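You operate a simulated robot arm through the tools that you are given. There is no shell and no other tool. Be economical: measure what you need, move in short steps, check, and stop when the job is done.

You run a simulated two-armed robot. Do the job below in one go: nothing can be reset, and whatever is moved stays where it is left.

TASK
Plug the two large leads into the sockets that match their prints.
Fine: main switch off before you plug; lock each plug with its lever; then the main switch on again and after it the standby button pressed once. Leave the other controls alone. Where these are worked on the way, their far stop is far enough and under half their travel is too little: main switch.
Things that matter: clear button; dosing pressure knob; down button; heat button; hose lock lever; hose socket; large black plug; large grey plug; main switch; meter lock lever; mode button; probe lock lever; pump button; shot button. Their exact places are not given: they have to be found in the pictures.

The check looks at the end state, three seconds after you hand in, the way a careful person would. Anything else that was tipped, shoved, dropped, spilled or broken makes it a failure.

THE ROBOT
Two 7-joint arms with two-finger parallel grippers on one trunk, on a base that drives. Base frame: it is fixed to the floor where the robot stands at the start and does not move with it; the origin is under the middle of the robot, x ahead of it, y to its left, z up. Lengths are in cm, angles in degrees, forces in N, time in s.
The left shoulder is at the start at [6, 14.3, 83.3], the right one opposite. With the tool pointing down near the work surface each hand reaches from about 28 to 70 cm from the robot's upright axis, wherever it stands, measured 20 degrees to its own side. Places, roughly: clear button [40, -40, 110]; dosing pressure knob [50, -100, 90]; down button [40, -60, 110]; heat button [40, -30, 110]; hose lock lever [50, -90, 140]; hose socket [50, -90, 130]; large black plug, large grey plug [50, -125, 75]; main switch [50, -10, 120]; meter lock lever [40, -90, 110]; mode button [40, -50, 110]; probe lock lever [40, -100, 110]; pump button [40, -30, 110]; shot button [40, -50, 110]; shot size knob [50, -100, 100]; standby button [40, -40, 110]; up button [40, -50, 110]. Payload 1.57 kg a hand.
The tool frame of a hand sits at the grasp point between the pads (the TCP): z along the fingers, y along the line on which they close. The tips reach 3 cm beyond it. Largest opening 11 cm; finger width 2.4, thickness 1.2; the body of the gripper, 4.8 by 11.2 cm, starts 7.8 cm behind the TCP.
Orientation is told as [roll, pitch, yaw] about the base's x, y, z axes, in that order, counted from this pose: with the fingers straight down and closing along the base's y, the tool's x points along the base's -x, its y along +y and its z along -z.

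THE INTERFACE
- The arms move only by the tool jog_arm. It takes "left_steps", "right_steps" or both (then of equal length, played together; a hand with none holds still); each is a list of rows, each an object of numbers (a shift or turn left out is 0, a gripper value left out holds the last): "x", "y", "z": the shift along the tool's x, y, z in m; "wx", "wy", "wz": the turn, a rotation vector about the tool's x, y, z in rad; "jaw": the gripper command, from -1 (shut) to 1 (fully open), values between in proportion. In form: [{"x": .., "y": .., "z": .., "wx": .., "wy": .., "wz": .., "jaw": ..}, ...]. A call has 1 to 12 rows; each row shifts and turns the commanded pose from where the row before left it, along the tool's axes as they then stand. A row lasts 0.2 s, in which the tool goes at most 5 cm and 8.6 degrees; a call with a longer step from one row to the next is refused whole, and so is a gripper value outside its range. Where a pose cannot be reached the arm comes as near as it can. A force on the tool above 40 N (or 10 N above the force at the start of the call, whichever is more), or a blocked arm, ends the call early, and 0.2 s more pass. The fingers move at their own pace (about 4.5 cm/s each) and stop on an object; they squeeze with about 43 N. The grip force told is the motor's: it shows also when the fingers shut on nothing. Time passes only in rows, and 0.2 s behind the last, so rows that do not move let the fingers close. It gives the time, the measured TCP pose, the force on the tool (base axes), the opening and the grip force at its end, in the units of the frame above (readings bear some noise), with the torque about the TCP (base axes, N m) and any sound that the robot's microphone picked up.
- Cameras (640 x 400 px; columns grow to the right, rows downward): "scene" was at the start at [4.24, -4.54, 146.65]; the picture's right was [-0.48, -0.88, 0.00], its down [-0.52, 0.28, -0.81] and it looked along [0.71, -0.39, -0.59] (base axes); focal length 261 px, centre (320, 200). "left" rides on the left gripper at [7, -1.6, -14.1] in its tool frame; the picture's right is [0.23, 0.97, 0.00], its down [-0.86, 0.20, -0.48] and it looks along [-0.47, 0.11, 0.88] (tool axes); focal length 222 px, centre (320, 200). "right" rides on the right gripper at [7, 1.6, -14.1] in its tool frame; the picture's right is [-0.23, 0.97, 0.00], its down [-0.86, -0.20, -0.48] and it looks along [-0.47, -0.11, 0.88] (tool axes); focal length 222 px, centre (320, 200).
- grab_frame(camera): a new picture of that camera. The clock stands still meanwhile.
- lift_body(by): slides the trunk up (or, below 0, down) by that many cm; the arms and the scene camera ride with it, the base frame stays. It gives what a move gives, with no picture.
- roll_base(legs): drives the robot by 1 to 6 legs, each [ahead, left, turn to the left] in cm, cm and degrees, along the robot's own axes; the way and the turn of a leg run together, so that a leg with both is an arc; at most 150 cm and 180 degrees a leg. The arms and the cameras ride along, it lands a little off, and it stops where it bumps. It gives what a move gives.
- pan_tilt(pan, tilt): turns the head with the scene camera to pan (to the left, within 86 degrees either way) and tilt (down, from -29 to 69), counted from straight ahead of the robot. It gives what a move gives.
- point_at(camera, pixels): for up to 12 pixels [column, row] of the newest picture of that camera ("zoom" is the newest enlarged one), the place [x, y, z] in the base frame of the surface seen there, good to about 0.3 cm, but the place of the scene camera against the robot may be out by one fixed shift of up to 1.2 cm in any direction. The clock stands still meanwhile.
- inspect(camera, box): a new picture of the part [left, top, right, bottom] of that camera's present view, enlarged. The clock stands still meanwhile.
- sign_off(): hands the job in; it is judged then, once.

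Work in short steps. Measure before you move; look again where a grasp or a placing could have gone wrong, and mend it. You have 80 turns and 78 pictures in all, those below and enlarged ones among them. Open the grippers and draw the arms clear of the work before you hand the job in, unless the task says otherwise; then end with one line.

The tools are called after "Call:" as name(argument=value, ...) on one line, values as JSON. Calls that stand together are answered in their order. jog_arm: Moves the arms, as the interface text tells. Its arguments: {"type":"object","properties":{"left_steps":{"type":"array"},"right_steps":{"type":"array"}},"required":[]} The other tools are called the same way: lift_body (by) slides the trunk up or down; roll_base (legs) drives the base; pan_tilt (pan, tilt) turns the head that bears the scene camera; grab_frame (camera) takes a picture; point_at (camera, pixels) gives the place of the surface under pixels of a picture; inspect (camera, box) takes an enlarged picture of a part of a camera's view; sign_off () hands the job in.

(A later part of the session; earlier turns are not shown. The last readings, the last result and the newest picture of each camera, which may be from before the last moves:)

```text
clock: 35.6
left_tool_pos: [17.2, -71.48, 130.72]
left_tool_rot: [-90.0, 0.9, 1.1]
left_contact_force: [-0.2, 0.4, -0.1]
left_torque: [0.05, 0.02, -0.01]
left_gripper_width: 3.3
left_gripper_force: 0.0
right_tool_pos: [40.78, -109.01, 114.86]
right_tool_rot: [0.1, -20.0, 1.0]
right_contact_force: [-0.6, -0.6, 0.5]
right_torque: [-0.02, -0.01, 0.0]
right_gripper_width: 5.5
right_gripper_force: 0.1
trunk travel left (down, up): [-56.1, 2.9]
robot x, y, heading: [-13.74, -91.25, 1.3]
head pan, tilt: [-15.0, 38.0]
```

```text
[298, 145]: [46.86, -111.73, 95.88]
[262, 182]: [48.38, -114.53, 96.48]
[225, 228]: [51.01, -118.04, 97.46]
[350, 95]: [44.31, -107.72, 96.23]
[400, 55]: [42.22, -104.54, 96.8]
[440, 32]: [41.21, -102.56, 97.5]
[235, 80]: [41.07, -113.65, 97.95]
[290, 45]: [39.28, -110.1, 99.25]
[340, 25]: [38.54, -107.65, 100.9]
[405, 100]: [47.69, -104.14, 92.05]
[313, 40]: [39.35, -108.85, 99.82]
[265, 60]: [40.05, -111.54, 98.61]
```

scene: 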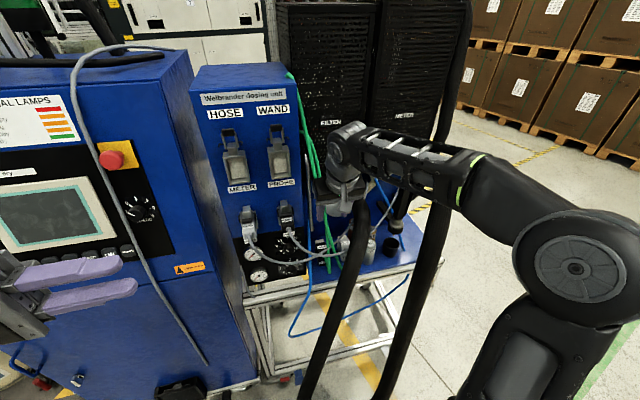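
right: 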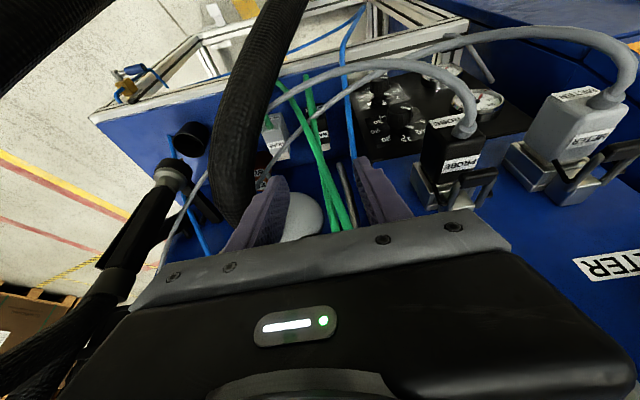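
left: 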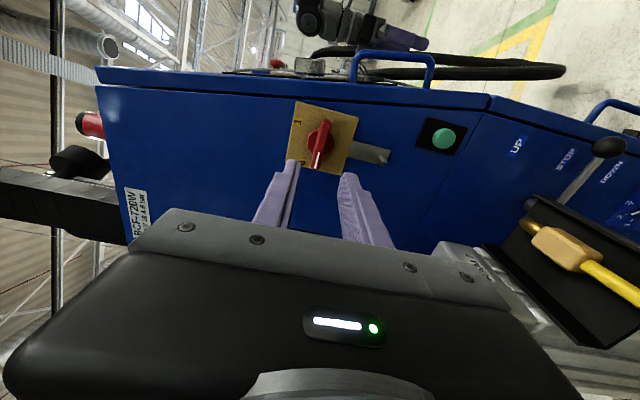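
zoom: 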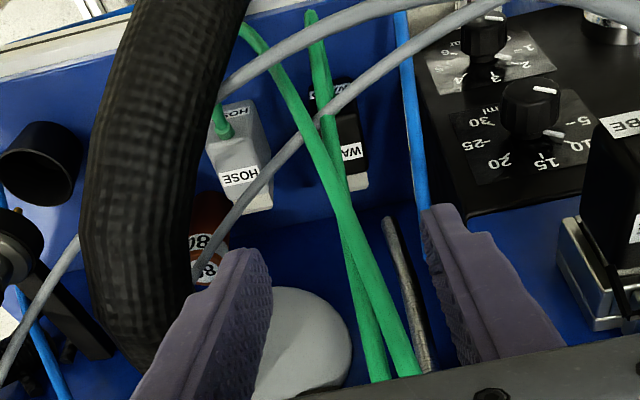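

I steepen the pitch to -12° to stay behind that wire, then descend along the fingers to 6 cm above the grasp.

Call:
jog_arm(right_steps=[{"wy": 0.14}, {"x": -0.04, "z": 0.01}, {"x": -0.0135, "z": 0.03, "y": -0.002}, {"z": 0.045}, {"z": 0.045}, {"z": 0.045}, {"z": 0.045}, {"z": 0.04}, {}])

Call:
grab_frame(camera="right")

```text
clock: 37.6
left_tool_pos: [17.17, -71.56, 130.64]
left_tool_rot: [-90.0, 1.0, 1.1]
left_contact_force: [-1.3, 0.0, 0.4]
left_torque: [0.02, -0.02, 0.04]
left_gripper_width: 3.32
left_gripper_force: 0.1
right_tool_pos: [51.52, -109.19, 90.64]
right_tool_rot: [0.0, -12.2, 1.0]
right_contact_force: [-0.2, 0.3, 0.5]
right_torque: [0.0, 0.01, -0.01]
right_gripper_width: 5.48
right_gripper_force: 0.0
trunk travel left (down, up): [-56.1, 2.9]
robot x, y, heading: [-13.84, -90.89, 1.1]
head pan, tilt: [-15.0, 38.0]
```

```text
45 pictures are left
```

right: 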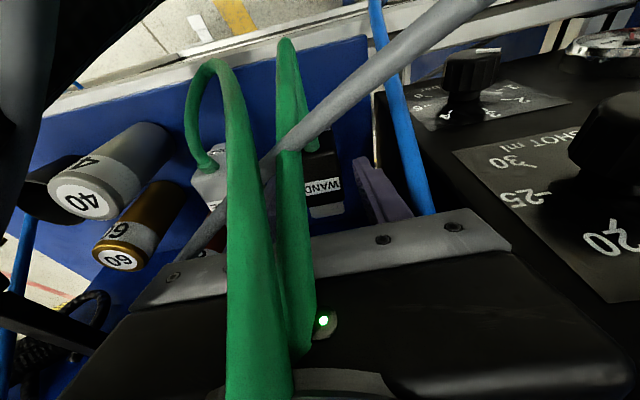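

No contact. I descend the last 6 cm to straddle the black plug.

Call:
jog_arm(right_steps=[{"z": 0.03}, {"z": 0.032}, {}])

Call:
grab_frame(camera="right")

```text
clock: 38.4
left_tool_pos: [17.13, -71.57, 130.77]
left_tool_rot: [-89.9, 1.0, 1.1]
left_contact_force: [1.0, 0.1, -0.2]
left_torque: [0.0, -0.01, -0.02]
left_gripper_width: 3.3
left_gripper_force: 0.1
right_tool_pos: [52.78, -109.16, 84.76]
right_tool_rot: [0.0, -12.2, 1.1]
right_contact_force: [-0.5, -0.2, 1.1]
right_torque: [-0.02, -0.02, 0.0]
right_gripper_width: 5.49
right_gripper_force: 0.0
trunk travel left (down, up): [-56.1, 2.9]
robot x, y, heading: [-13.72, -91.4, 1.3]
head pan, tilt: [-15.0, 38.0]
```

```text
44 pictures are left
```

right: 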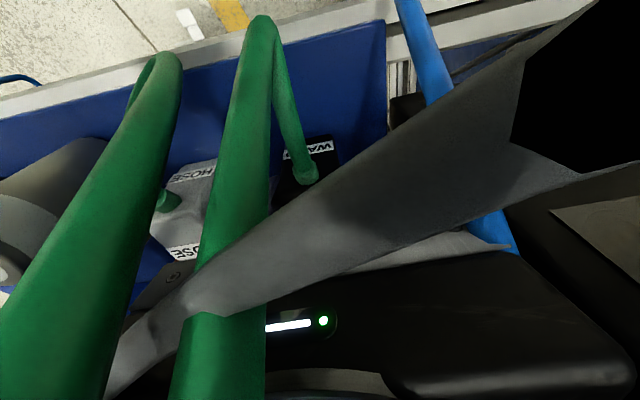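

Positioned around the black plug. I close and check the grip.

Call:
jog_arm(right_steps=[{"jaw": -1}, {}, {}, {}, {}])

```text
clock: 39.6
left_tool_pos: [17.16, -71.61, 130.74]
left_tool_rot: [-90.1, 1.0, 1.1]
left_contact_force: [0.4, 0.0, 0.4]
left_torque: [0.0, -0.02, -0.03]
left_gripper_width: 3.3
left_gripper_force: 0.0
right_tool_pos: [52.78, -109.33, 84.8]
right_tool_rot: [0.0, -12.0, 1.0]
right_contact_force: [0.1, 0.8, 1.1]
right_torque: [-0.02, 0.0, 0.01]
right_gripper_width: 3.94
right_gripper_force: 42.9
trunk travel left (down, up): [-56.1, 2.9]
robot x, y, heading: [-13.41, -91.33, 1.0]
head pan, tilt: [-15.0, 38.0]
```

Gripped at 3.94 cm. I lift vertically in short steps.

Call:
jog_arm(right_steps=[{"z": -0.02, "x": -0.004}, {"z": -0.039, "x": -0.0083}, {"z": -0.039, "x": -0.0083}, {"z": -0.039, "x": -0.0083}, {"z": -0.039, "x": -0.0083}, {"z": -0.039, "x": -0.0083}, {}])

Call:
grab_frame(camera="scene")

Call:
grab_frame(camera="right")

```text
clock: 41.2
left_tool_pos: [17.3, -71.57, 130.79]
left_tool_rot: [-89.9, 0.9, 1.0]
left_contact_force: [0.0, 0.1, -0.8]
left_torque: [-0.02, 0.01, 0.02]
left_gripper_width: 3.31
left_gripper_force: 0.1
right_tool_pos: [52.71, -109.24, 106.4]
right_tool_rot: [0.0, -12.1, 0.9]
right_contact_force: [0.6, 0.1, -1.0]
right_torque: [-0.03, 0.05, 0.02]
right_gripper_width: 3.98
right_gripper_force: 42.7
trunk travel left (down, up): [-56.1, 2.9]
robot x, y, heading: [-13.9, -91.6, 0.9]
head pan, tilt: [-15.0, 38.0]
```

```text
43 pictures are left
```

scene: 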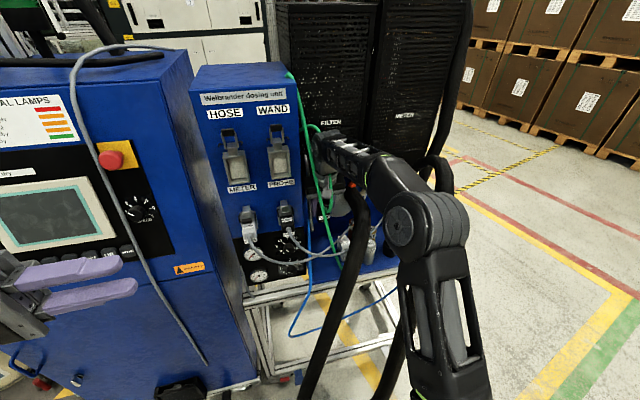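

```text
42 pictures are left
```

right: 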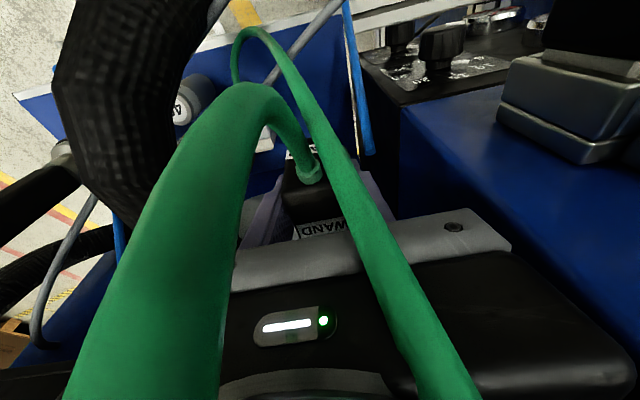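

The plug is held. I rise a bit and draw back to x≈34 in front of the unit.

Call:
jog_arm(right_steps=[{"z": -0.039, "x": -0.0083}, {"x": 0.046, "z": -0.0098}, {"x": 0.046, "z": -0.0098}, {"x": 0.046, "z": -0.0098}, {"x": 0.046, "z": -0.0098}, {}])

Call:
inspect(camera="scene", box=[190, 90, 320, 240])

Call:
grab_frame(camera="right")

```text
clock: 42.6
left_tool_pos: [17.4, -71.52, 130.77]
left_tool_rot: [-90.0, 1.0, 1.2]
left_contact_force: [-0.1, -0.5, -0.4]
left_torque: [0.04, -0.02, -0.05]
left_gripper_width: 3.29
left_gripper_force: 0.0
right_tool_pos: [34.03, -109.55, 110.2]
right_tool_rot: [0.1, -11.9, 1.0]
right_contact_force: [1.0, -0.5, -1.2]
right_torque: [0.0, 0.05, 0.01]
right_gripper_width: 3.98
right_gripper_force: 43.3
trunk travel left (down, up): [-56.1, 2.9]
robot x, y, heading: [-13.66, -91.02, 0.8]
head pan, tilt: [-15.0, 38.0]
```

```text
2.67 times, centred on (255, 165) of scene
```

zoom: 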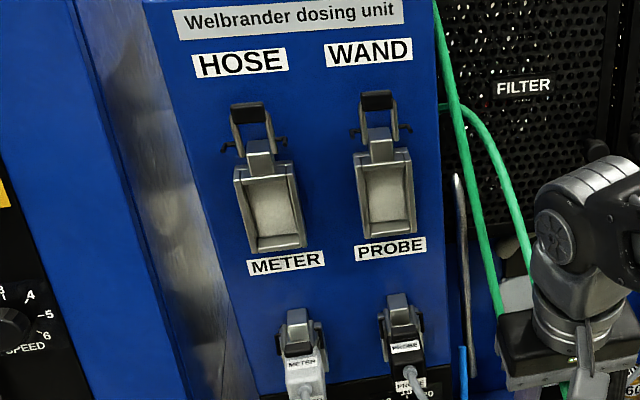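

```text
40 pictures are left
```

right: 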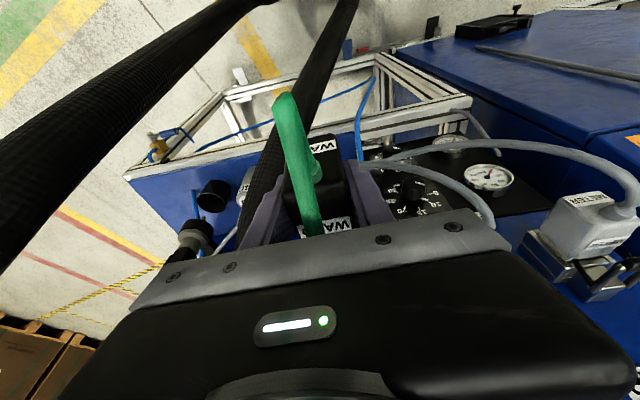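

Sockets are open recesses with a lever bail above each. I measure WAND and HOSE socket corners and lever tops.

Call:
inspect(camera="scene", box=[225, 115, 305, 205])

Call:
inspect(camera="right", box=[500, 170, 640, 280])

```text
4.44 times, centred on (265, 160) of scene
```

zoom: 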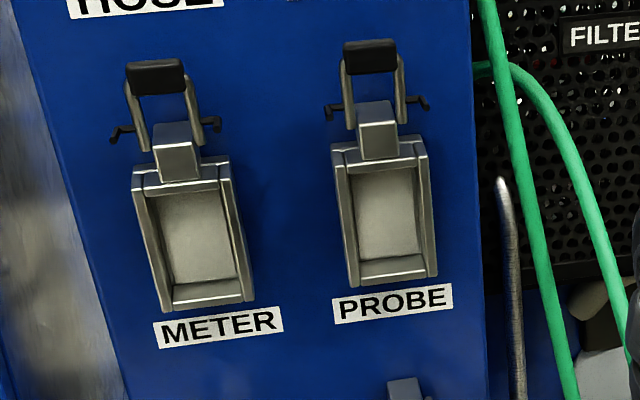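

```text
3.64 times, centred on (570, 225) of right
```

zoom: 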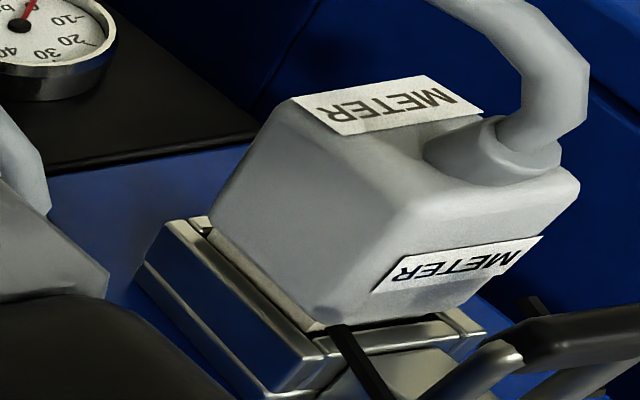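

I re-take the scene zoom to measure in it.

Call:
inspect(camera="scene", box=[225, 195, 305, 245])

Call:
inspect(camera="scene", box=[225, 115, 305, 205])

Call:
point_at(camera="zoom", pixels=[[338, 165], [425, 165], [430, 220], [348, 225], [352, 276], [430, 265], [385, 145], [378, 110], [385, 230], [370, 55], [348, 100], [401, 95]])

Call:
point_at(camera="zoom", pixels=[[137, 185], [220, 165], [235, 230], [152, 240], [170, 298], [240, 288], [175, 170], [180, 135], [195, 250], [155, 75], [290, 250], [290, 80]])

```text
8.00 times, centred on (265, 220) of scene
```

zoom: 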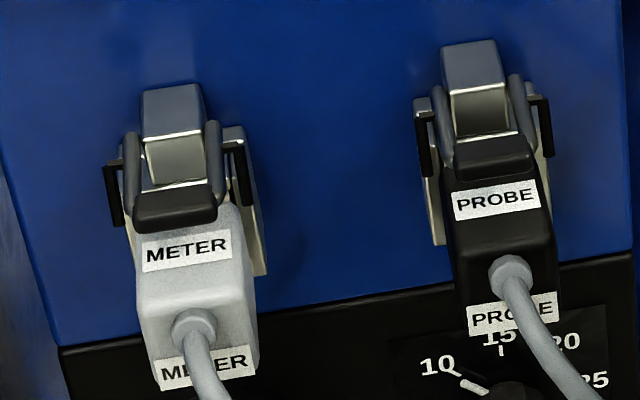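

```text
4.44 times, centred on (265, 160) of scene
```

zoom: 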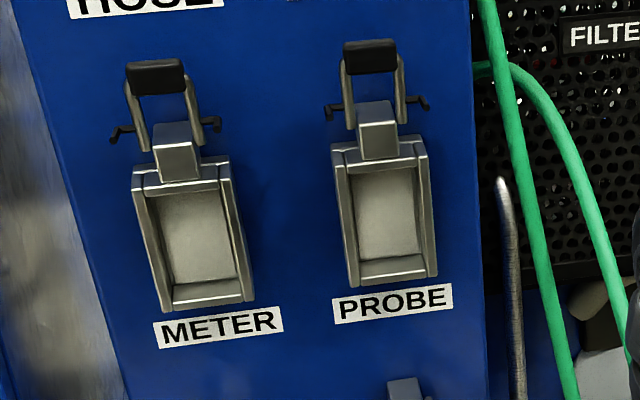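

```text
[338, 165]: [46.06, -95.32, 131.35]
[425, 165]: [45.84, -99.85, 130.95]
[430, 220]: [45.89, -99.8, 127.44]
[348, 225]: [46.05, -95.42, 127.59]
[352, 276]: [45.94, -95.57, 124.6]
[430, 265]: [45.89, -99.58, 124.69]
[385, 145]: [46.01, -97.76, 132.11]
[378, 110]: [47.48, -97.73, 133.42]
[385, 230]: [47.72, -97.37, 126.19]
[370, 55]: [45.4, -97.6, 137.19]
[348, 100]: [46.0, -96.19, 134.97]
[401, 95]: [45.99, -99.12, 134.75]
```

```text
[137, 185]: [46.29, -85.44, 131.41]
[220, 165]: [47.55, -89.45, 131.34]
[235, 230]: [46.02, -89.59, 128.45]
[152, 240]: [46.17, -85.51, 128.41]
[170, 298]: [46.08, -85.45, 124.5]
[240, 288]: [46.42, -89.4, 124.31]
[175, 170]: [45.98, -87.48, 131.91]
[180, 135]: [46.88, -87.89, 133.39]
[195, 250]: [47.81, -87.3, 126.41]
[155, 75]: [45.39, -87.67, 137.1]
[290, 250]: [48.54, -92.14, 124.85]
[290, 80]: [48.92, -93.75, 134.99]
```

I calibrate the scene camera shift: the METER top label's corners measured by both the scene and wrist cameras.

Call:
point_at(camera="right", pixels=[[627.1, 240.9], [584.6, 249.7], [589.8, 240.9], [631.3, 234.9], [608, 242]])

Call:
point_at(camera="scene", pixels=[[242.9, 225.6], [253.5, 223.75], [243.4, 228.75], [254.0, 226.9], [248.5, 226]])

Call:
point_at(camera="zoom", pixels=[[340, 152], [432, 148], [355, 284], [436, 274], [358, 180], [412, 175], [362, 258], [418, 250], [345, 252], [433, 245], [385, 262], [385, 275]])

```text
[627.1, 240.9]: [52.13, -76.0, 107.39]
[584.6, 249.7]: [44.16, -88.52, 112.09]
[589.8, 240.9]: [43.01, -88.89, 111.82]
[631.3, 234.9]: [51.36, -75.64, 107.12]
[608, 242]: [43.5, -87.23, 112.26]
```

```text
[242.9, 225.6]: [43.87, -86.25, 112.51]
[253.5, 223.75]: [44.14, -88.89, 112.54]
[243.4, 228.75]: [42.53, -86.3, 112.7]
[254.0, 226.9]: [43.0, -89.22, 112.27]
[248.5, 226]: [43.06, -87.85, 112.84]
```

```text
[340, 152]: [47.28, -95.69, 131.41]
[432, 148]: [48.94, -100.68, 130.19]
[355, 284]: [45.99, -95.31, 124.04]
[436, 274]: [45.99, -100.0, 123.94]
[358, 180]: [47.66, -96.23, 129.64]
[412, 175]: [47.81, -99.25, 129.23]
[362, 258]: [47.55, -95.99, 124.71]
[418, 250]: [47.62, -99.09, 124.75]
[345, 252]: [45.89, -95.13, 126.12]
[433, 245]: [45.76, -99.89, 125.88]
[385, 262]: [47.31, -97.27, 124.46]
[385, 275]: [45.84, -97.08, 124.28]
```

Wrist-minus-scene shift is about (+0.1,+0.37,-0.5), so the WAND socket centre is ≈(46.1,-97.2,127.3) in arm coordinates. I draw the hand back 12 cm and look down for the hose before driving closer.

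Call:
jog_arm(right_steps=[{"x": 0.039, "z": -0.0083}, {"x": 0.039, "z": -0.0083}, {"x": 0.039, "z": -0.0083}, {}])

Call:
pan_tilt(pan=-12, tilt=62)

Call:
grab_frame(camera="scene")

```text
clock: 43.6
left_tool_pos: [17.39, -71.55, 130.8]
left_tool_rot: [-90.1, 1.1, 1.1]
left_contact_force: [0.1, 0.5, 0.1]
left_torque: [-0.02, 0.0, 0.02]
left_gripper_width: 3.29
left_gripper_force: 0.1
right_tool_pos: [21.69, -109.75, 110.24]
right_tool_rot: [0.0, -12.1, 1.1]
right_contact_force: [0.4, -0.6, -1.5]
right_torque: [0.02, 0.0, -0.03]
right_gripper_width: 3.98
right_gripper_force: 43.4
trunk travel left (down, up): [-56.1, 2.9]
robot x, y, heading: [-13.82, -91.48, 1.1]
head pan, tilt: [-15.0, 38.0]
```

```text
clock: 44.5
left_tool_pos: [17.23, -71.66, 130.68]
left_tool_rot: [-90.0, 0.9, 1.1]
left_contact_force: [-0.3, 0.2, -0.7]
left_torque: [0.02, 0.02, 0.04]
left_gripper_width: 3.28
left_gripper_force: 0.0
right_tool_pos: [21.76, -109.74, 110.31]
right_tool_rot: [-0.1, -12.1, 1.0]
right_contact_force: [0.1, -0.2, -1.5]
right_torque: [0.05, 0.03, 0.02]
right_gripper_width: 3.97
right_gripper_force: 42.8
trunk travel left (down, up): [-56.1, 2.9]
robot x, y, heading: [-13.71, -90.93, 1.0]
head pan, tilt: [-12.0, 62.0]
```

```text
35 pictures are left
```

scene: 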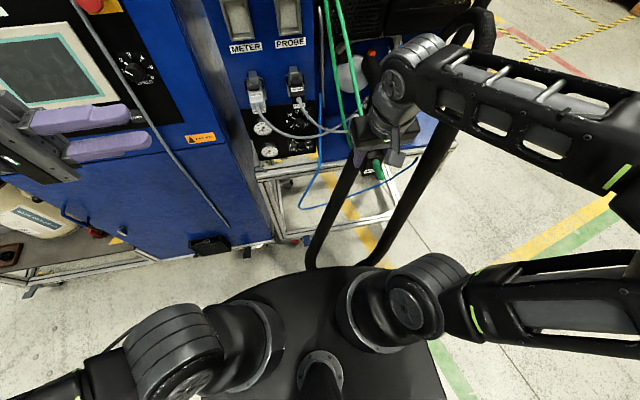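

I measure the hose's lower legs near the robot.

Call:
point_at(camera="scene", pixels=[[312, 262], [320, 235], [335, 200], [378, 260], [385, 240], [410, 205], [290, 275], [250, 290], [345, 285]])

```text
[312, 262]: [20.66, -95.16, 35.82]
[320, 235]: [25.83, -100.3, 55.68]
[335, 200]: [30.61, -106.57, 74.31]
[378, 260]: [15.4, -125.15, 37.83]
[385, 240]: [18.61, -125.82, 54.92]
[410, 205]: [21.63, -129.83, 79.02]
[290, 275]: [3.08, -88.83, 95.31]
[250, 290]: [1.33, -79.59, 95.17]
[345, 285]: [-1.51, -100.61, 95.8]
```

Hose bottom lies near (18,-95…-125) low down, so I'll keep the base to the left of it. First I raise the right hand and trunk, and draw the left hand back.

Call:
lift_body(by=2.8)

Call:
jog_arm(right_steps=[{"z": -0.039, "x": -0.0083}, {"z": -0.039, "x": -0.0083}, {"z": -0.039, "x": -0.0083}, {"z": -0.0313, "x": -0.0066}, {}], left_steps=[{"x": 0.03}, {"x": 0.03}, {"x": 0.01}, {}, {}])

```text
clock: 45.2
left_tool_pos: [17.24, -71.65, 133.47]
left_tool_rot: [-89.9, 1.0, 1.1]
left_contact_force: [-1.0, -0.3, 0.1]
left_torque: [-0.01, 0.02, 0.0]
left_gripper_width: 3.3
left_gripper_force: 0.0
right_tool_pos: [21.82, -109.72, 113.13]
right_tool_rot: [-0.1, -11.9, 1.0]
right_contact_force: [0.8, -0.6, -0.8]
right_torque: [0.01, 0.06, 0.01]
right_gripper_width: 3.95
right_gripper_force: 43.0
trunk travel left (down, up): [-58.9, 0.1]
robot x, y, heading: [-13.57, -91.05, 1.1]
head pan, tilt: [-12.0, 62.0]
```

```text
clock: 46.4
left_tool_pos: [9.89, -71.78, 133.69]
left_tool_rot: [-90.0, 0.9, 1.2]
left_contact_force: [-0.3, 0.0, -0.2]
left_torque: [0.0, 0.02, 0.07]
left_gripper_width: 3.31
left_gripper_force: 0.1
right_tool_pos: [22.22, -109.43, 125.34]
right_tool_rot: [0.0, -12.2, 1.0]
right_contact_force: [0.0, -0.3, -1.4]
right_torque: [-0.04, -0.02, 0.03]
right_gripper_width: 3.97
right_gripper_force: 43.0
right hand out of reach, approached as far as the arm can: row 4
trunk travel left (down, up): [-58.9, 0.1]
robot x, y, heading: [-13.69, -91.39, 0.8]
head pan, tilt: [-12.0, 62.0]
```

Straight-down high reach is limited to z≈125, so I will hand the plug over: the left hand, pointing +x with jaws closing vertically, takes the plug from the right. I bring the right hand to about (33,-96,119) and the left hand forward.

Call:
jog_arm(right_steps=[{"x": -0.0231, "y": 0.0335, "z": 0.021}, {"x": -0.0231, "y": 0.0335, "z": 0.021}, {"x": -0.0231, "y": 0.0335, "z": 0.021}, {"x": -0.0231, "y": 0.0335, "z": 0.021}, {}, {}, {}, {}, {}], left_steps=[{"x": -0.04, "z": -0.02}, {"x": -0.04, "z": -0.02}, {"x": -0.04, "z": -0.01}, {"x": -0.03}, {"y": 0.035}, {"y": 0.035}, {"y": 0.035}, {"y": 0.035}, {}])

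Call:
jog_arm(left_steps=[{"wy": -0.143, "jaw": 1}, {"wy": -0.143}, {"wy": -0.143}, {"wy": -0.143}, {"wy": -0.143}, {"wy": -0.143}, {"wy": -0.143}, {"wy": -0.143}, {"wy": -0.143}, {"wy": -0.143}, {"wy": -0.141}, {}])

Call:
pan_tilt(pan=-10, tilt=38)

Call:
grab_frame(camera="scene")

```text
clock: 48.4
left_tool_pos: [24.67, -66.5, 119.47]
left_tool_rot: [-89.9, 0.9, 1.2]
left_contact_force: [0.3, -0.2, 0.0]
left_torque: [-0.03, -0.01, 0.01]
left_gripper_width: 3.29
left_gripper_force: 0.1
right_tool_pos: [32.97, -96.25, 118.99]
right_tool_rot: [0.1, -12.0, 1.0]
right_contact_force: [0.0, -0.4, -1.3]
right_torque: [-0.02, -0.02, 0.01]
right_gripper_width: 3.95
right_gripper_force: 42.8
trunk travel left (down, up): [-58.9, 0.1]
robot x, y, heading: [-13.79, -91.11, 0.9]
head pan, tilt: [-12.0, 62.0]
```

```text
clock: 51.0
left_tool_pos: [33.61, -55.77, 124.47]
left_tool_rot: [-88.9, 0.0, 91.0]
left_contact_force: [-0.7, 0.0, 0.9]
left_torque: [0.01, 0.02, 0.01]
left_gripper_width: 11.01
left_gripper_force: 0.0
left hand out of reach, approached as far as the arm can: row 7, 8, 9, 10, 11
right_tool_pos: [32.79, -96.04, 119.01]
right_tool_rot: [0.0, -11.9, 1.0]
right_contact_force: [-0.2, 0.4, -0.5]
right_torque: [-0.01, 0.01, 0.01]
right_gripper_width: 3.96
right_gripper_force: 42.9
trunk travel left (down, up): [-58.9, 0.1]
robot x, y, heading: [-14.07, -91.2, 1.3]
head pan, tilt: [-12.0, 62.0]
```

```text
clock: 51.9
left_tool_pos: [33.72, -55.59, 124.35]
left_tool_rot: [-88.8, 0.0, 90.9]
left_contact_force: [0.5, 0.3, -0.2]
left_torque: [0.0, 0.0, 0.01]
left_gripper_width: 11.02
left_gripper_force: 0.1
right_tool_pos: [32.88, -96.18, 119.07]
right_tool_rot: [0.0, -12.0, 1.0]
right_contact_force: [0.3, -0.3, -1.3]
right_torque: [0.0, 0.04, -0.05]
right_gripper_width: 3.98
right_gripper_force: 43.3
trunk travel left (down, up): [-58.9, 0.1]
robot x, y, heading: [-13.72, -91.3, 1.1]
head pan, tilt: [-10.0, 38.0]
```

```text
34 pictures are left
```

scene: 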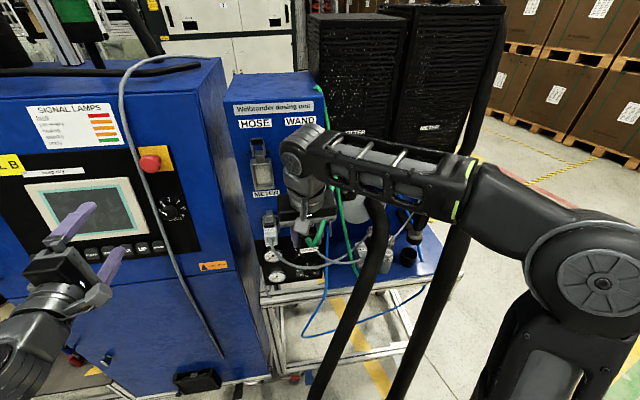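

Left hand now points +x. For comfortable cross-reach I back the base 12 cm, then place the plug farther out on the right side.

Call:
roll_base(legs=[[-13, 0, 0]])

Call:
jog_arm(right_steps=[{"x": -0.03, "y": -0.033, "z": 0.005}, {"x": -0.03, "y": -0.033, "z": 0.005}, {"x": -0.03, "y": -0.033, "z": 0.02}, {"z": 0.025, "x": 0.004}, {}])

```text
clock: 53.1
left_tool_pos: [20.54, -55.79, 124.41]
left_tool_rot: [-89.0, 0.1, 91.1]
left_contact_force: [0.0, 0.3, 0.3]
left_torque: [0.01, 0.0, -0.06]
left_gripper_width: 11.01
left_gripper_force: 0.0
right_tool_pos: [19.97, -96.27, 119.15]
right_tool_rot: [0.0, -12.1, 1.2]
right_contact_force: [0.1, -0.9, -1.5]
right_torque: [-0.01, -0.01, -0.03]
right_gripper_width: 3.95
right_gripper_force: 42.8
trunk travel left (down, up): [-58.9, 0.1]
robot x, y, heading: [-26.6, -91.67, 1.2]
head pan, tilt: [-10.0, 38.0]
```

```text
clock: 54.4
left_tool_pos: [20.69, -55.94, 124.31]
left_tool_rot: [-88.9, 0.0, 91.1]
left_contact_force: [0.8, -0.2, 0.2]
left_torque: [0.0, 0.0, -0.03]
left_gripper_width: 11.02
left_gripper_force: 0.0
right_tool_pos: [29.94, -106.01, 115.29]
right_tool_rot: [0.0, -12.0, 1.3]
right_contact_force: [0.1, -0.1, -2.1]
right_torque: [0.01, 0.01, -0.02]
right_gripper_width: 3.98
right_gripper_force: 43.2
trunk travel left (down, up): [-58.9, 0.1]
robot x, y, heading: [-26.48, -91.78, 1.1]
head pan, tilt: [-10.0, 38.0]
```

Right holds the plug at (29.9,-106,115.3); plug centre z≈114.4. I slide the left hand across behind it.

Call:
jog_arm(left_steps=[{"x": 0.04, "y": 0.02}, {"x": 0.04, "y": 0.02}, {"x": 0.04, "y": 0.02}, {"x": 0.04, "y": 0.02}, {"x": 0.04, "y": 0.018}, {"x": 0.04}, {"x": 0.04}, {"x": 0.04}, {"x": 0.04}, {}])

Call:
grab_frame(camera="left")

Call:
grab_frame(camera="scene")

```text
clock: 56.5
left_tool_pos: [28.85, -80.4, 118.67]
left_tool_rot: [-88.8, 0.0, 90.9]
left_contact_force: [0.3, -0.2, 0.7]
left_torque: [-0.03, -0.02, -0.02]
left_gripper_width: 11.0
left_gripper_force: 0.0
left hand out of reach, approached as far as the arm can: row 1, 2, 3, 4, 5, 7, 8, 9
right_tool_pos: [30.0, -105.76, 115.41]
right_tool_rot: [0.0, -12.1, 1.2]
right_contact_force: [-0.4, 0.4, -2.2]
right_torque: [-0.03, 0.04, -0.01]
right_gripper_width: 3.94
right_gripper_force: 43.0
trunk travel left (down, up): [-58.9, 0.1]
robot x, y, heading: [-26.55, -91.54, 1.3]
head pan, tilt: [-10.0, 38.0]
```

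```text
33 pictures are left
```

left: 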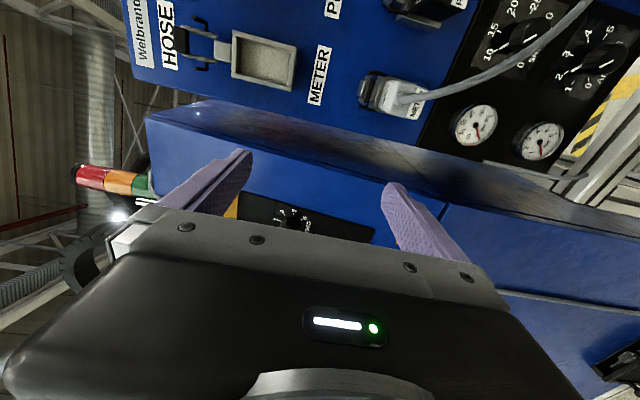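

```text
32 pictures are left
```

scene: 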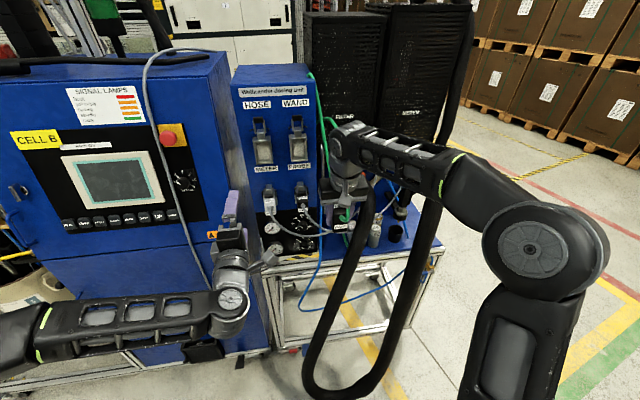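

Pure +x is beyond the left wrist at this place, so I use a diagonal: left hand yawed to -35°, plug yawed to -20°, and go to a pre-handover pose.

Call:
jog_arm(left_steps=[{"wy": 0.122}, {"wy": 0.122}, {"wy": 0.122}, {"wy": 0.122}, {"wy": 0.122}, {}], right_steps=[{"wx": 0.0243, "wz": 0.114}, {"wx": 0.0243, "wz": 0.114}, {"wx": 0.0243, "wz": 0.114}, {}, {}, {}])

Call:
jog_arm(left_steps=[{"x": 0.034, "y": 0.0072, "z": 0.01375}, {"x": 0.034, "y": 0.0072, "z": 0.01375}, {"x": 0.034, "y": 0.0072, "z": 0.01375}, {"x": 0.034, "y": 0.0072, "z": 0.01375}, {"x": 0.02, "y": 0.0072, "z": 0.0}, {}])

Call:
grab_frame(camera="left")

```text
clock: 58.0
left_tool_pos: [28.61, -80.62, 118.84]
left_tool_rot: [-89.2, 0.6, 56.1]
left_contact_force: [0.0, -0.1, 0.5]
left_torque: [0.0, 0.01, 0.0]
left_gripper_width: 10.99
left_gripper_force: 0.0
right_tool_pos: [29.8, -105.93, 115.26]
right_tool_rot: [0.0, -12.0, -18.9]
right_contact_force: [-1.1, 1.0, -1.1]
right_torque: [0.02, 0.03, 0.02]
right_gripper_width: 3.98
right_gripper_force: 43.1
trunk travel left (down, up): [-58.9, 0.1]
robot x, y, heading: [-26.69, -91.58, 1.4]
head pan, tilt: [-10.0, 38.0]
```

```text
clock: 59.4
left_tool_pos: [24.61, -96.32, 114.99]
left_tool_rot: [-89.1, 0.6, 56.1]
left_contact_force: [1.0, -0.2, -0.6]
left_torque: [0.01, 0.03, -0.04]
left_gripper_width: 11.04
left_gripper_force: 0.1
right_tool_pos: [29.91, -105.83, 115.41]
right_tool_rot: [0.0, -12.0, -18.9]
right_contact_force: [0.2, 0.2, -2.0]
right_torque: [0.01, -0.02, -0.01]
right_gripper_width: 3.97
right_gripper_force: 43.3
trunk travel left (down, up): [-58.9, 0.1]
robot x, y, heading: [-26.84, -91.39, 1.2]
head pan, tilt: [-10.0, 38.0]
```

```text
31 pictures are left
```

left: 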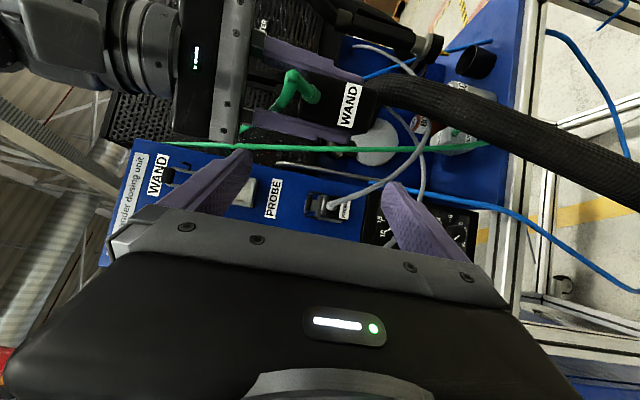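

No reach warnings. I align laterally 5 cm, then advance 8.7 cm along the fingers so they straddle the plug top and bottom.

Call:
jog_arm(left_steps=[{"x": 0.025, "y": 0.003}, {"x": 0.025, "y": 0.003}, {"z": 0.03}, {"z": 0.02}, {}])

Call:
grab_frame(camera="left")

```text
clock: 60.5
left_tool_pos: [25.55, -96.56, 113.66]
left_tool_rot: [-89.0, 0.5, 55.9]
left_contact_force: [0.2, 0.5, -0.4]
left_torque: [-0.04, 0.05, -0.01]
left_gripper_width: 11.01
left_gripper_force: 0.0
left hand out of reach, approached as far as the arm can: row 1, 2, 3, 4
right_tool_pos: [29.91, -105.8, 115.35]
right_tool_rot: [0.0, -12.1, -18.8]
right_contact_force: [0.8, 0.5, -0.7]
right_torque: [-0.01, 0.03, -0.01]
right_gripper_width: 3.97
right_gripper_force: 42.9
trunk travel left (down, up): [-58.9, 0.1]
robot x, y, heading: [-27.14, -91.23, 1.2]
head pan, tilt: [-10.0, 38.0]
```

```text
30 pictures are left
```

left: 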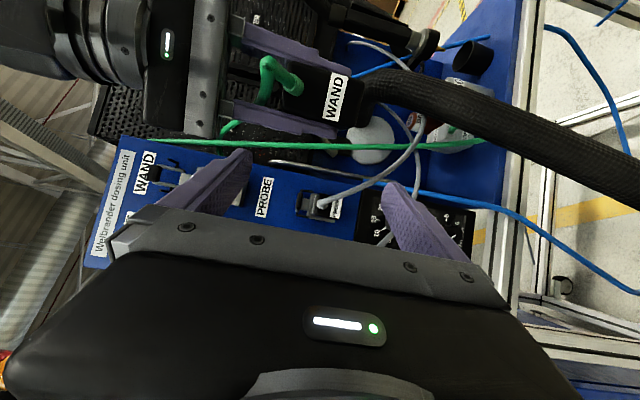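

The left arm is at its limit there; I return it to its last good pose and instead bring the plug to it with the right hand: first sideways, then I check.

Call:
jog_arm(left_steps=[{"x": -0.025, "y": -0.003, "z": -0.02}, {"x": -0.025, "y": -0.003, "z": -0.03}, {}, {}], right_steps=[{}, {"x": 0.0053, "y": 0.027, "z": -0.0042}, {"x": 0.0053, "y": 0.027, "z": -0.0042}, {}])

Call:
grab_frame(camera="left")

```text
clock: 61.5
left_tool_pos: [24.36, -89.91, 114.26]
left_tool_rot: [-89.1, 0.6, 56.1]
left_contact_force: [-0.7, -0.3, -0.5]
left_torque: [-0.01, -0.01, -0.03]
left_gripper_width: 10.99
left_gripper_force: 0.1
right_tool_pos: [30.42, -100.38, 116.09]
right_tool_rot: [0.0, -12.0, -18.8]
right_contact_force: [-0.5, 0.5, -1.9]
right_torque: [0.01, 0.01, 0.02]
right_gripper_width: 3.99
right_gripper_force: 43.6
trunk travel left (down, up): [-58.9, 0.1]
robot x, y, heading: [-26.89, -91.52, 1.3]
head pan, tilt: [-10.0, 38.0]
```

```text
29 pictures are left
```

left: 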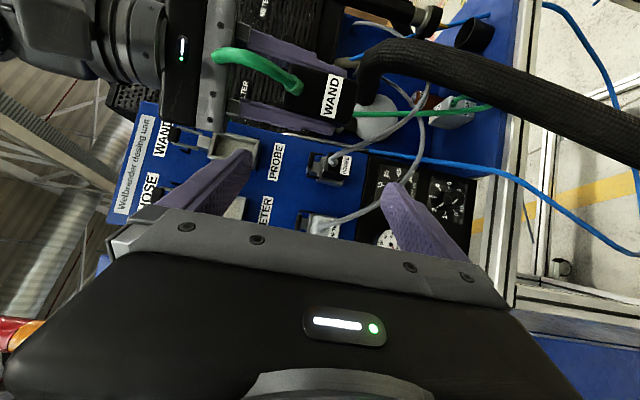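

I shift the left hand a bit right, align the plug in front of it, then bring the plug back between the left fingers.

Call:
jog_arm(left_steps=[{"x": 0.03, "z": 0.02, "jaw": 0.65}, {}, {}, {}, {}], right_steps=[{"x": 0.0129, "y": 0.0268, "z": 0.0065}, {}, {"x": 0.0285, "y": 0.008, "z": -0.006}, {"x": 0.0285, "y": 0.008, "z": -0.006}, {}])

Call:
grab_frame(camera="left")

```text
clock: 62.8
left_tool_pos: [24.31, -93.43, 114.11]
left_tool_rot: [-89.1, 0.5, 56.1]
left_contact_force: [-0.1, -1.0, 0.1]
left_torque: [0.02, 0.05, 0.0]
left_gripper_width: 9.09
left_gripper_force: 0.0
right_tool_pos: [25.37, -94.1, 115.05]
right_tool_rot: [0.0, -11.9, -18.9]
right_contact_force: [-0.8, 0.9, -1.0]
right_torque: [0.02, 0.05, -0.03]
right_gripper_width: 3.95
right_gripper_force: 43.2
trunk travel left (down, up): [-58.9, 0.1]
robot x, y, heading: [-26.44, -91.57, 1.4]
head pan, tilt: [-10.0, 38.0]
```

```text
28 pictures are left
```

left: 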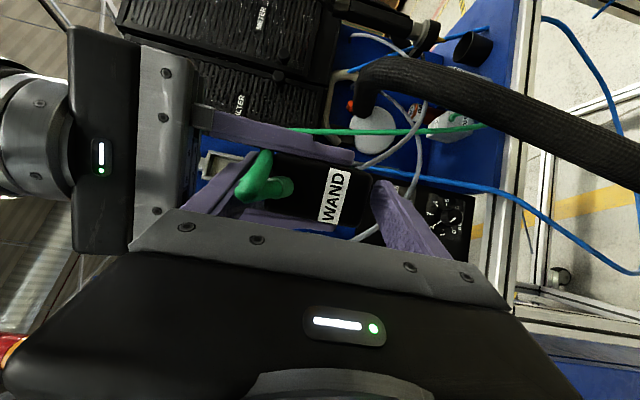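

The left fingers straddle the plug top and bottom with the cable between them. I close the left hand and check the grip before releasing the right.

Call:
jog_arm(left_steps=[{"jaw": -1}, {}, {}, {}, {}])

```text
clock: 64.0
left_tool_pos: [24.45, -93.48, 114.19]
left_tool_rot: [-89.3, 0.4, 56.2]
left_contact_force: [-0.2, -1.1, 15.3]
left_torque: [-0.32, -0.94, 0.01]
left_gripper_width: 6.77
left_gripper_force: 42.9
right_tool_pos: [25.34, -94.0, 114.96]
right_tool_rot: [0.0, -11.9, -18.9]
right_contact_force: [-1.3, 1.2, -17.4]
right_torque: [0.25, 0.8, -0.04]
right_gripper_width: 3.98
right_gripper_force: 43.1
trunk travel left (down, up): [-58.9, 0.1]
robot x, y, heading: [-26.66, -91.36, 1.4]
head pan, tilt: [-10.0, 38.0]
```

Left grips at 6.77 cm. I open the right hand and lift it away, then off to the right.

Call:
jog_arm(right_steps=[{"jaw": 0.1}, {}, {}, {"z": -0.03}, {"z": -0.04}, {"z": -0.02}, {"y": -0.045}, {"y": -0.045}, {"y": -0.045}, {"y": -0.045}, {}])

Call:
grab_frame(camera="left")

```text
clock: 66.3
left_tool_pos: [24.4, -93.64, 114.09]
left_tool_rot: [-89.0, 0.6, 56.1]
left_contact_force: [0.6, -0.9, -1.8]
left_torque: [0.01, 0.05, 0.02]
left_gripper_width: 6.75
left_gripper_force: 42.7
right_tool_pos: [17.96, -110.74, 122.91]
right_tool_rot: [-0.1, -12.0, -18.7]
right_contact_force: [1.0, -1.4, -0.2]
right_torque: [0.04, 0.03, 0.03]
right_gripper_width: 6.06
right_gripper_force: 0.1
right hand out of reach, approached as far as the arm can: row 6
trunk travel left (down, up): [-58.9, 0.1]
robot x, y, heading: [-26.6, -91.25, 1.0]
head pan, tilt: [-10.0, 38.0]
```

```text
27 pictures are left
```

left: 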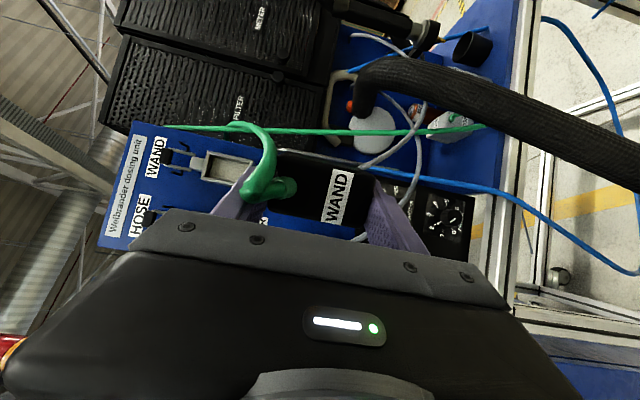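

The plug is in the left hand and its camera sees the WAND socket at (228,168). I enlarge to measure the socket in this arm's own camera.

Call:
inspect(camera="left", box=[130, 120, 270, 230])

```text
3.64 times, centred on (200, 175) of left
```

zoom: 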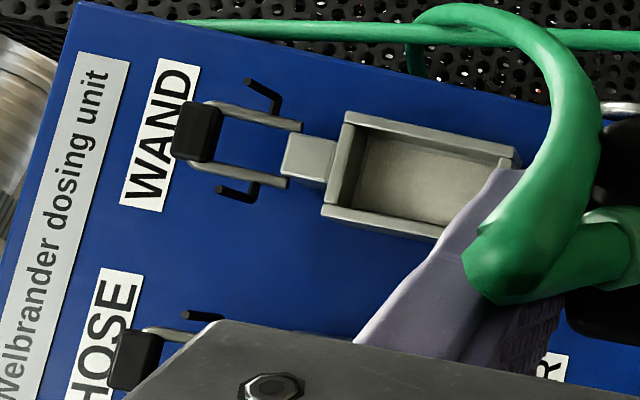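

I measure rim, recess and lever points.

Call:
point_at(camera="zoom", pixels=[[350, 118], [510, 155], [326, 212], [430, 230], [355, 160], [440, 180], [365, 200], [495, 165], [305, 160], [200, 128], [265, 115], [245, 175]])

```text
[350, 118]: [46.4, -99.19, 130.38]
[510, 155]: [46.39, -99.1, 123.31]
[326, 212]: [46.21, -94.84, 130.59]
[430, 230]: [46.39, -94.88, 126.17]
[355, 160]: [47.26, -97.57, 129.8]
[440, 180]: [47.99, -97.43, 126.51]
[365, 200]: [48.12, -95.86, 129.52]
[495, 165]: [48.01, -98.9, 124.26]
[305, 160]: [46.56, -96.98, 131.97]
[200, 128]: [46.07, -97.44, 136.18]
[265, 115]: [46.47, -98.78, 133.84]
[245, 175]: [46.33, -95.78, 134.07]
```

WAND socket centre ≈(46.4,-97.1,127.0) in arm coordinates. I raise the plug to that height, pull the right hand back, and shift the base right 15 and ahead 5.

Call:
jog_arm(left_steps=[{"y": -0.04}, {"y": -0.04}, {"y": -0.045}, {}], right_steps=[{"x": 0.04}, {"x": 0.04}, {}, {}])

Call:
roll_base(legs=[[0, -15, 0], [4, 0, 0]])

Call:
jog_arm(left_steps=[{"wy": -0.11}, {"wy": -0.11}, {"wy": -0.11}, {}])

```text
clock: 67.3
left_tool_pos: [24.29, -93.51, 126.6]
left_tool_rot: [-89.1, 0.7, 56.1]
left_contact_force: [0.7, 0.8, -1.3]
left_torque: [0.02, 0.05, 0.01]
left_gripper_width: 6.78
left_gripper_force: 42.8
right_tool_pos: [10.69, -108.2, 121.27]
right_tool_rot: [0.0, -12.0, -18.8]
right_contact_force: [1.1, -0.5, 0.5]
right_torque: [0.03, 0.02, 0.02]
right_gripper_width: 6.07
right_gripper_force: 0.1
trunk travel left (down, up): [-58.9, 0.1]
robot x, y, heading: [-26.31, -91.72, 1.3]
head pan, tilt: [-10.0, 38.0]
```

```text
clock: 69.2
left_tool_pos: [28.74, -108.0, 126.42]
left_tool_rot: [-89.0, 0.7, 56.3]
left_contact_force: [-0.2, 0.3, -0.8]
left_torque: [0.02, 0.01, -0.02]
left_gripper_width: 6.75
left_gripper_force: 43.1
right_tool_pos: [15.11, -122.74, 121.01]
right_tool_rot: [0.0, -11.9, -18.8]
right_contact_force: [1.2, 0.4, -0.1]
right_torque: [-0.01, 0.04, -0.01]
right_gripper_width: 6.05
right_gripper_force: 0.2
trunk travel left (down, up): [-58.9, 0.1]
robot x, y, heading: [-21.92, -106.27, 1.5]
head pan, tilt: [-10.0, 38.0]
```

```text
clock: 70.2
left_tool_pos: [28.45, -108.01, 127.36]
left_tool_rot: [-89.8, 0.6, 70.7]
left_contact_force: [0.5, 0.1, -1.6]
left_torque: [0.02, 0.06, -0.05]
left_gripper_width: 6.77
left_gripper_force: 42.6
left hand out of reach, approached as far as the arm can: row 3
right_tool_pos: [15.01, -122.63, 121.14]
right_tool_rot: [-0.1, -12.0, -18.9]
right_contact_force: [-0.8, 0.6, -0.8]
right_torque: [-0.03, -0.01, -0.01]
right_gripper_width: 6.06
right_gripper_force: 0.0
trunk travel left (down, up): [-58.9, 0.1]
robot x, y, heading: [-22.27, -105.81, 1.4]
head pan, tilt: [-10.0, 38.0]
```

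I move to the pre-insert pose in front of the WAND socket and finish the yaw.

Call:
jog_arm(left_steps=[{"x": -0.0325, "z": 0.0085, "y": 0.001}, {"x": -0.0325, "z": 0.0085, "y": 0.001}, {"x": -0.0325, "z": 0.0085, "y": 0.001}, {"x": -0.0325, "z": 0.0085}, {"wy": -0.073}, {}])

Call:
grab_frame(camera="left")

```text
clock: 71.6
left_tool_pos: [35.8, -96.96, 126.92]
left_tool_rot: [-89.8, 0.5, 75.0]
left_contact_force: [-0.1, -0.1, -1.9]
left_torque: [0.02, 0.02, -0.01]
left_gripper_width: 6.75
left_gripper_force: 43.4
right_tool_pos: [14.87, -122.69, 121.25]
right_tool_rot: [0.0, -12.1, -18.9]
right_contact_force: [0.4, -0.2, 0.2]
right_torque: [-0.01, -0.01, 0.01]
right_gripper_width: 6.06
right_gripper_force: 0.0
trunk travel left (down, up): [-58.9, 0.1]
robot x, y, heading: [-22.31, -105.76, 1.4]
head pan, tilt: [-10.0, 38.0]
```

```text
25 pictures are left
```

left: 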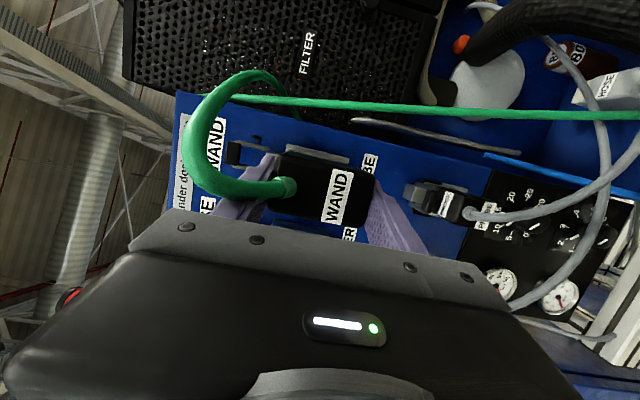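

I check the plug's actual lateral position against the socket with a few points.

Call:
point_at(camera="left", pixels=[[340, 195], [350, 172], [330, 220], [310, 180], [365, 205], [290, 162], [340, 152], [315, 150], [255, 157], [288, 187]])

```text
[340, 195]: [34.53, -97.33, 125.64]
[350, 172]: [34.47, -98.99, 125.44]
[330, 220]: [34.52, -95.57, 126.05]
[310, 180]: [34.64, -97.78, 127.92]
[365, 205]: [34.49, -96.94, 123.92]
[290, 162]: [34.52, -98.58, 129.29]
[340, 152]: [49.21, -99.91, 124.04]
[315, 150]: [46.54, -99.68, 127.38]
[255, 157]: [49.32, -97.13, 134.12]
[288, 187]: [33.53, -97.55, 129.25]
```

Plug centre y≈-97.25, socket -97.1: I correct 1.5 mm and advance 4 cm to just before the rim, then 1.5 cm slowly.

Call:
jog_arm(left_steps=[{"x": -0.0066, "z": 0.019, "y": -0.0005}, {"x": -0.0052, "z": 0.0193}, {"x": -0.0013, "z": 0.0048}, {"x": -0.0013, "z": 0.0048}, {"x": -0.0013, "z": 0.0048}, {}])

```text
clock: 73.0
left_tool_pos: [41.36, -96.87, 127.04]
left_tool_rot: [-89.8, 0.6, 75.0]
left_contact_force: [0.2, -0.3, -1.5]
left_torque: [-0.02, 0.07, -0.02]
left_gripper_width: 6.76
left_gripper_force: 42.4
right_tool_pos: [14.91, -122.77, 121.25]
right_tool_rot: [0.0, -11.9, -18.8]
right_contact_force: [0.4, 0.0, 0.6]
right_torque: [0.01, 0.03, -0.04]
right_gripper_width: 6.03
right_gripper_force: 0.1
trunk travel left (down, up): [-58.9, 0.1]
robot x, y, heading: [-22.26, -106.52, 1.1]
head pan, tilt: [-10.0, 38.0]
```

No contact force: the nose has entered about 1 cm. I keep pushing in small steps.

Call:
jog_arm(left_steps=[{"x": -0.0013, "z": 0.0048}, {"x": -0.0013, "z": 0.0048}, {"x": -0.0013, "z": 0.0048}, {"x": -0.0013, "z": 0.0048}, {}])

Call:
grab_frame(camera="left")

```text
clock: 74.2
left_tool_pos: [42.91, -96.99, 127.15]
left_tool_rot: [-89.9, 0.5, 74.8]
left_contact_force: [-26.5, -0.4, -7.2]
left_torque: [0.06, -0.24, -0.06]
left_gripper_width: 6.75
left_gripper_force: 42.5
right_tool_pos: [14.63, -122.81, 121.36]
right_tool_rot: [0.1, -12.2, -18.7]
right_contact_force: [-0.5, -0.6, 0.3]
right_torque: [0.0, -0.02, -0.02]
right_gripper_width: 6.07
right_gripper_force: 0.0
trunk travel left (down, up): [-58.9, 0.1]
robot x, y, heading: [-22.34, -105.74, 1.2]
head pan, tilt: [-10.0, 38.0]
```

```text
24 pictures are left
```

left: 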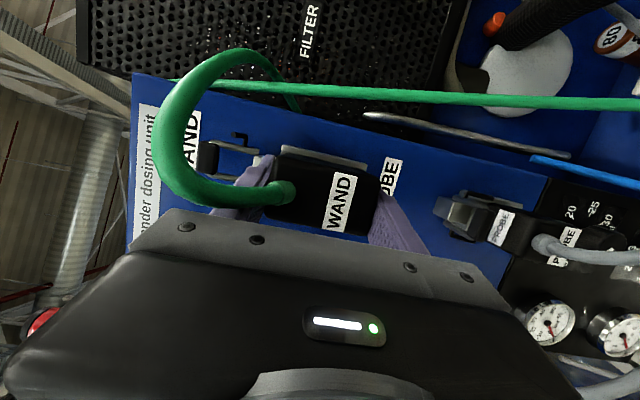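

Seated: shoulder meets the rim with 26 N. I release, back off 9 cm, raise 9 cm, then turn the left hand 90° so its jaws close along y for the lever.

Call:
jog_arm(left_steps=[{"jaw": 0.45}, {}, {}, {"z": -0.0386, "x": 0.0104}, {"z": -0.0386, "x": 0.0104}, {"y": -0.045, "z": -0.01}, {"y": -0.045, "z": -0.01}, {}])

Call:
jog_arm(left_steps=[{"wz": -0.143, "jaw": -0.1}, {"wz": -0.143}, {"wz": -0.143}, {"wz": -0.143}, {"wz": -0.143}, {"wz": -0.143}, {"wz": -0.143}, {"wz": -0.143}, {"wz": -0.143}, {"wz": -0.143}, {"wz": -0.141}, {}])

Call:
grab_frame(camera="left")

```text
clock: 76.0
left_tool_pos: [33.22, -96.21, 136.1]
left_tool_rot: [-89.8, 0.6, 74.9]
left_contact_force: [0.2, -0.3, 0.0]
left_torque: [0.0, 0.0, 0.02]
left_gripper_width: 7.98
left_gripper_force: 0.0
right_tool_pos: [14.97, -122.73, 121.16]
right_tool_rot: [-0.1, -12.1, -18.8]
right_contact_force: [0.6, -0.3, 0.8]
right_torque: [0.0, 0.02, -0.01]
right_gripper_width: 6.05
right_gripper_force: 0.1
trunk travel left (down, up): [-58.9, 0.1]
robot x, y, heading: [-22.17, -105.91, 1.5]
head pan, tilt: [-10.0, 38.0]
```

```text
clock: 78.6
left_tool_pos: [33.38, -96.45, 136.01]
left_tool_rot: [75.1, 89.4, -120.0]
left_contact_force: [-0.2, -0.3, 0.1]
left_torque: [0.01, -0.04, -0.02]
left_gripper_width: 4.94
left_gripper_force: 0.1
right_tool_pos: [14.91, -122.81, 121.3]
right_tool_rot: [-0.1, -11.9, -18.9]
right_contact_force: [1.2, 0.0, 0.5]
right_torque: [-0.01, -0.01, -0.01]
right_gripper_width: 6.04
right_gripper_force: 0.0
trunk travel left (down, up): [-58.9, 0.1]
robot x, y, heading: [-22.34, -106.16, 0.9]
head pan, tilt: [-10.0, 38.0]
```

```text
23 pictures are left
```

left: 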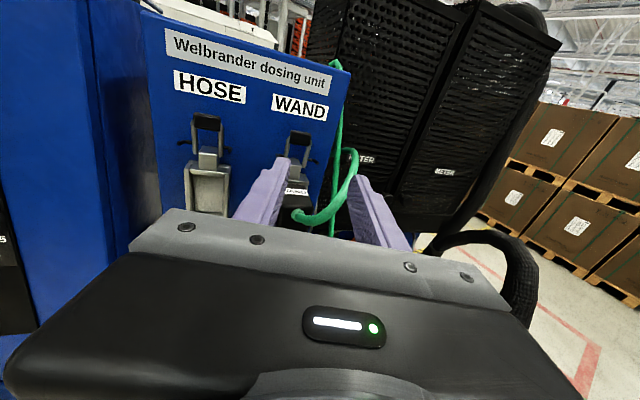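

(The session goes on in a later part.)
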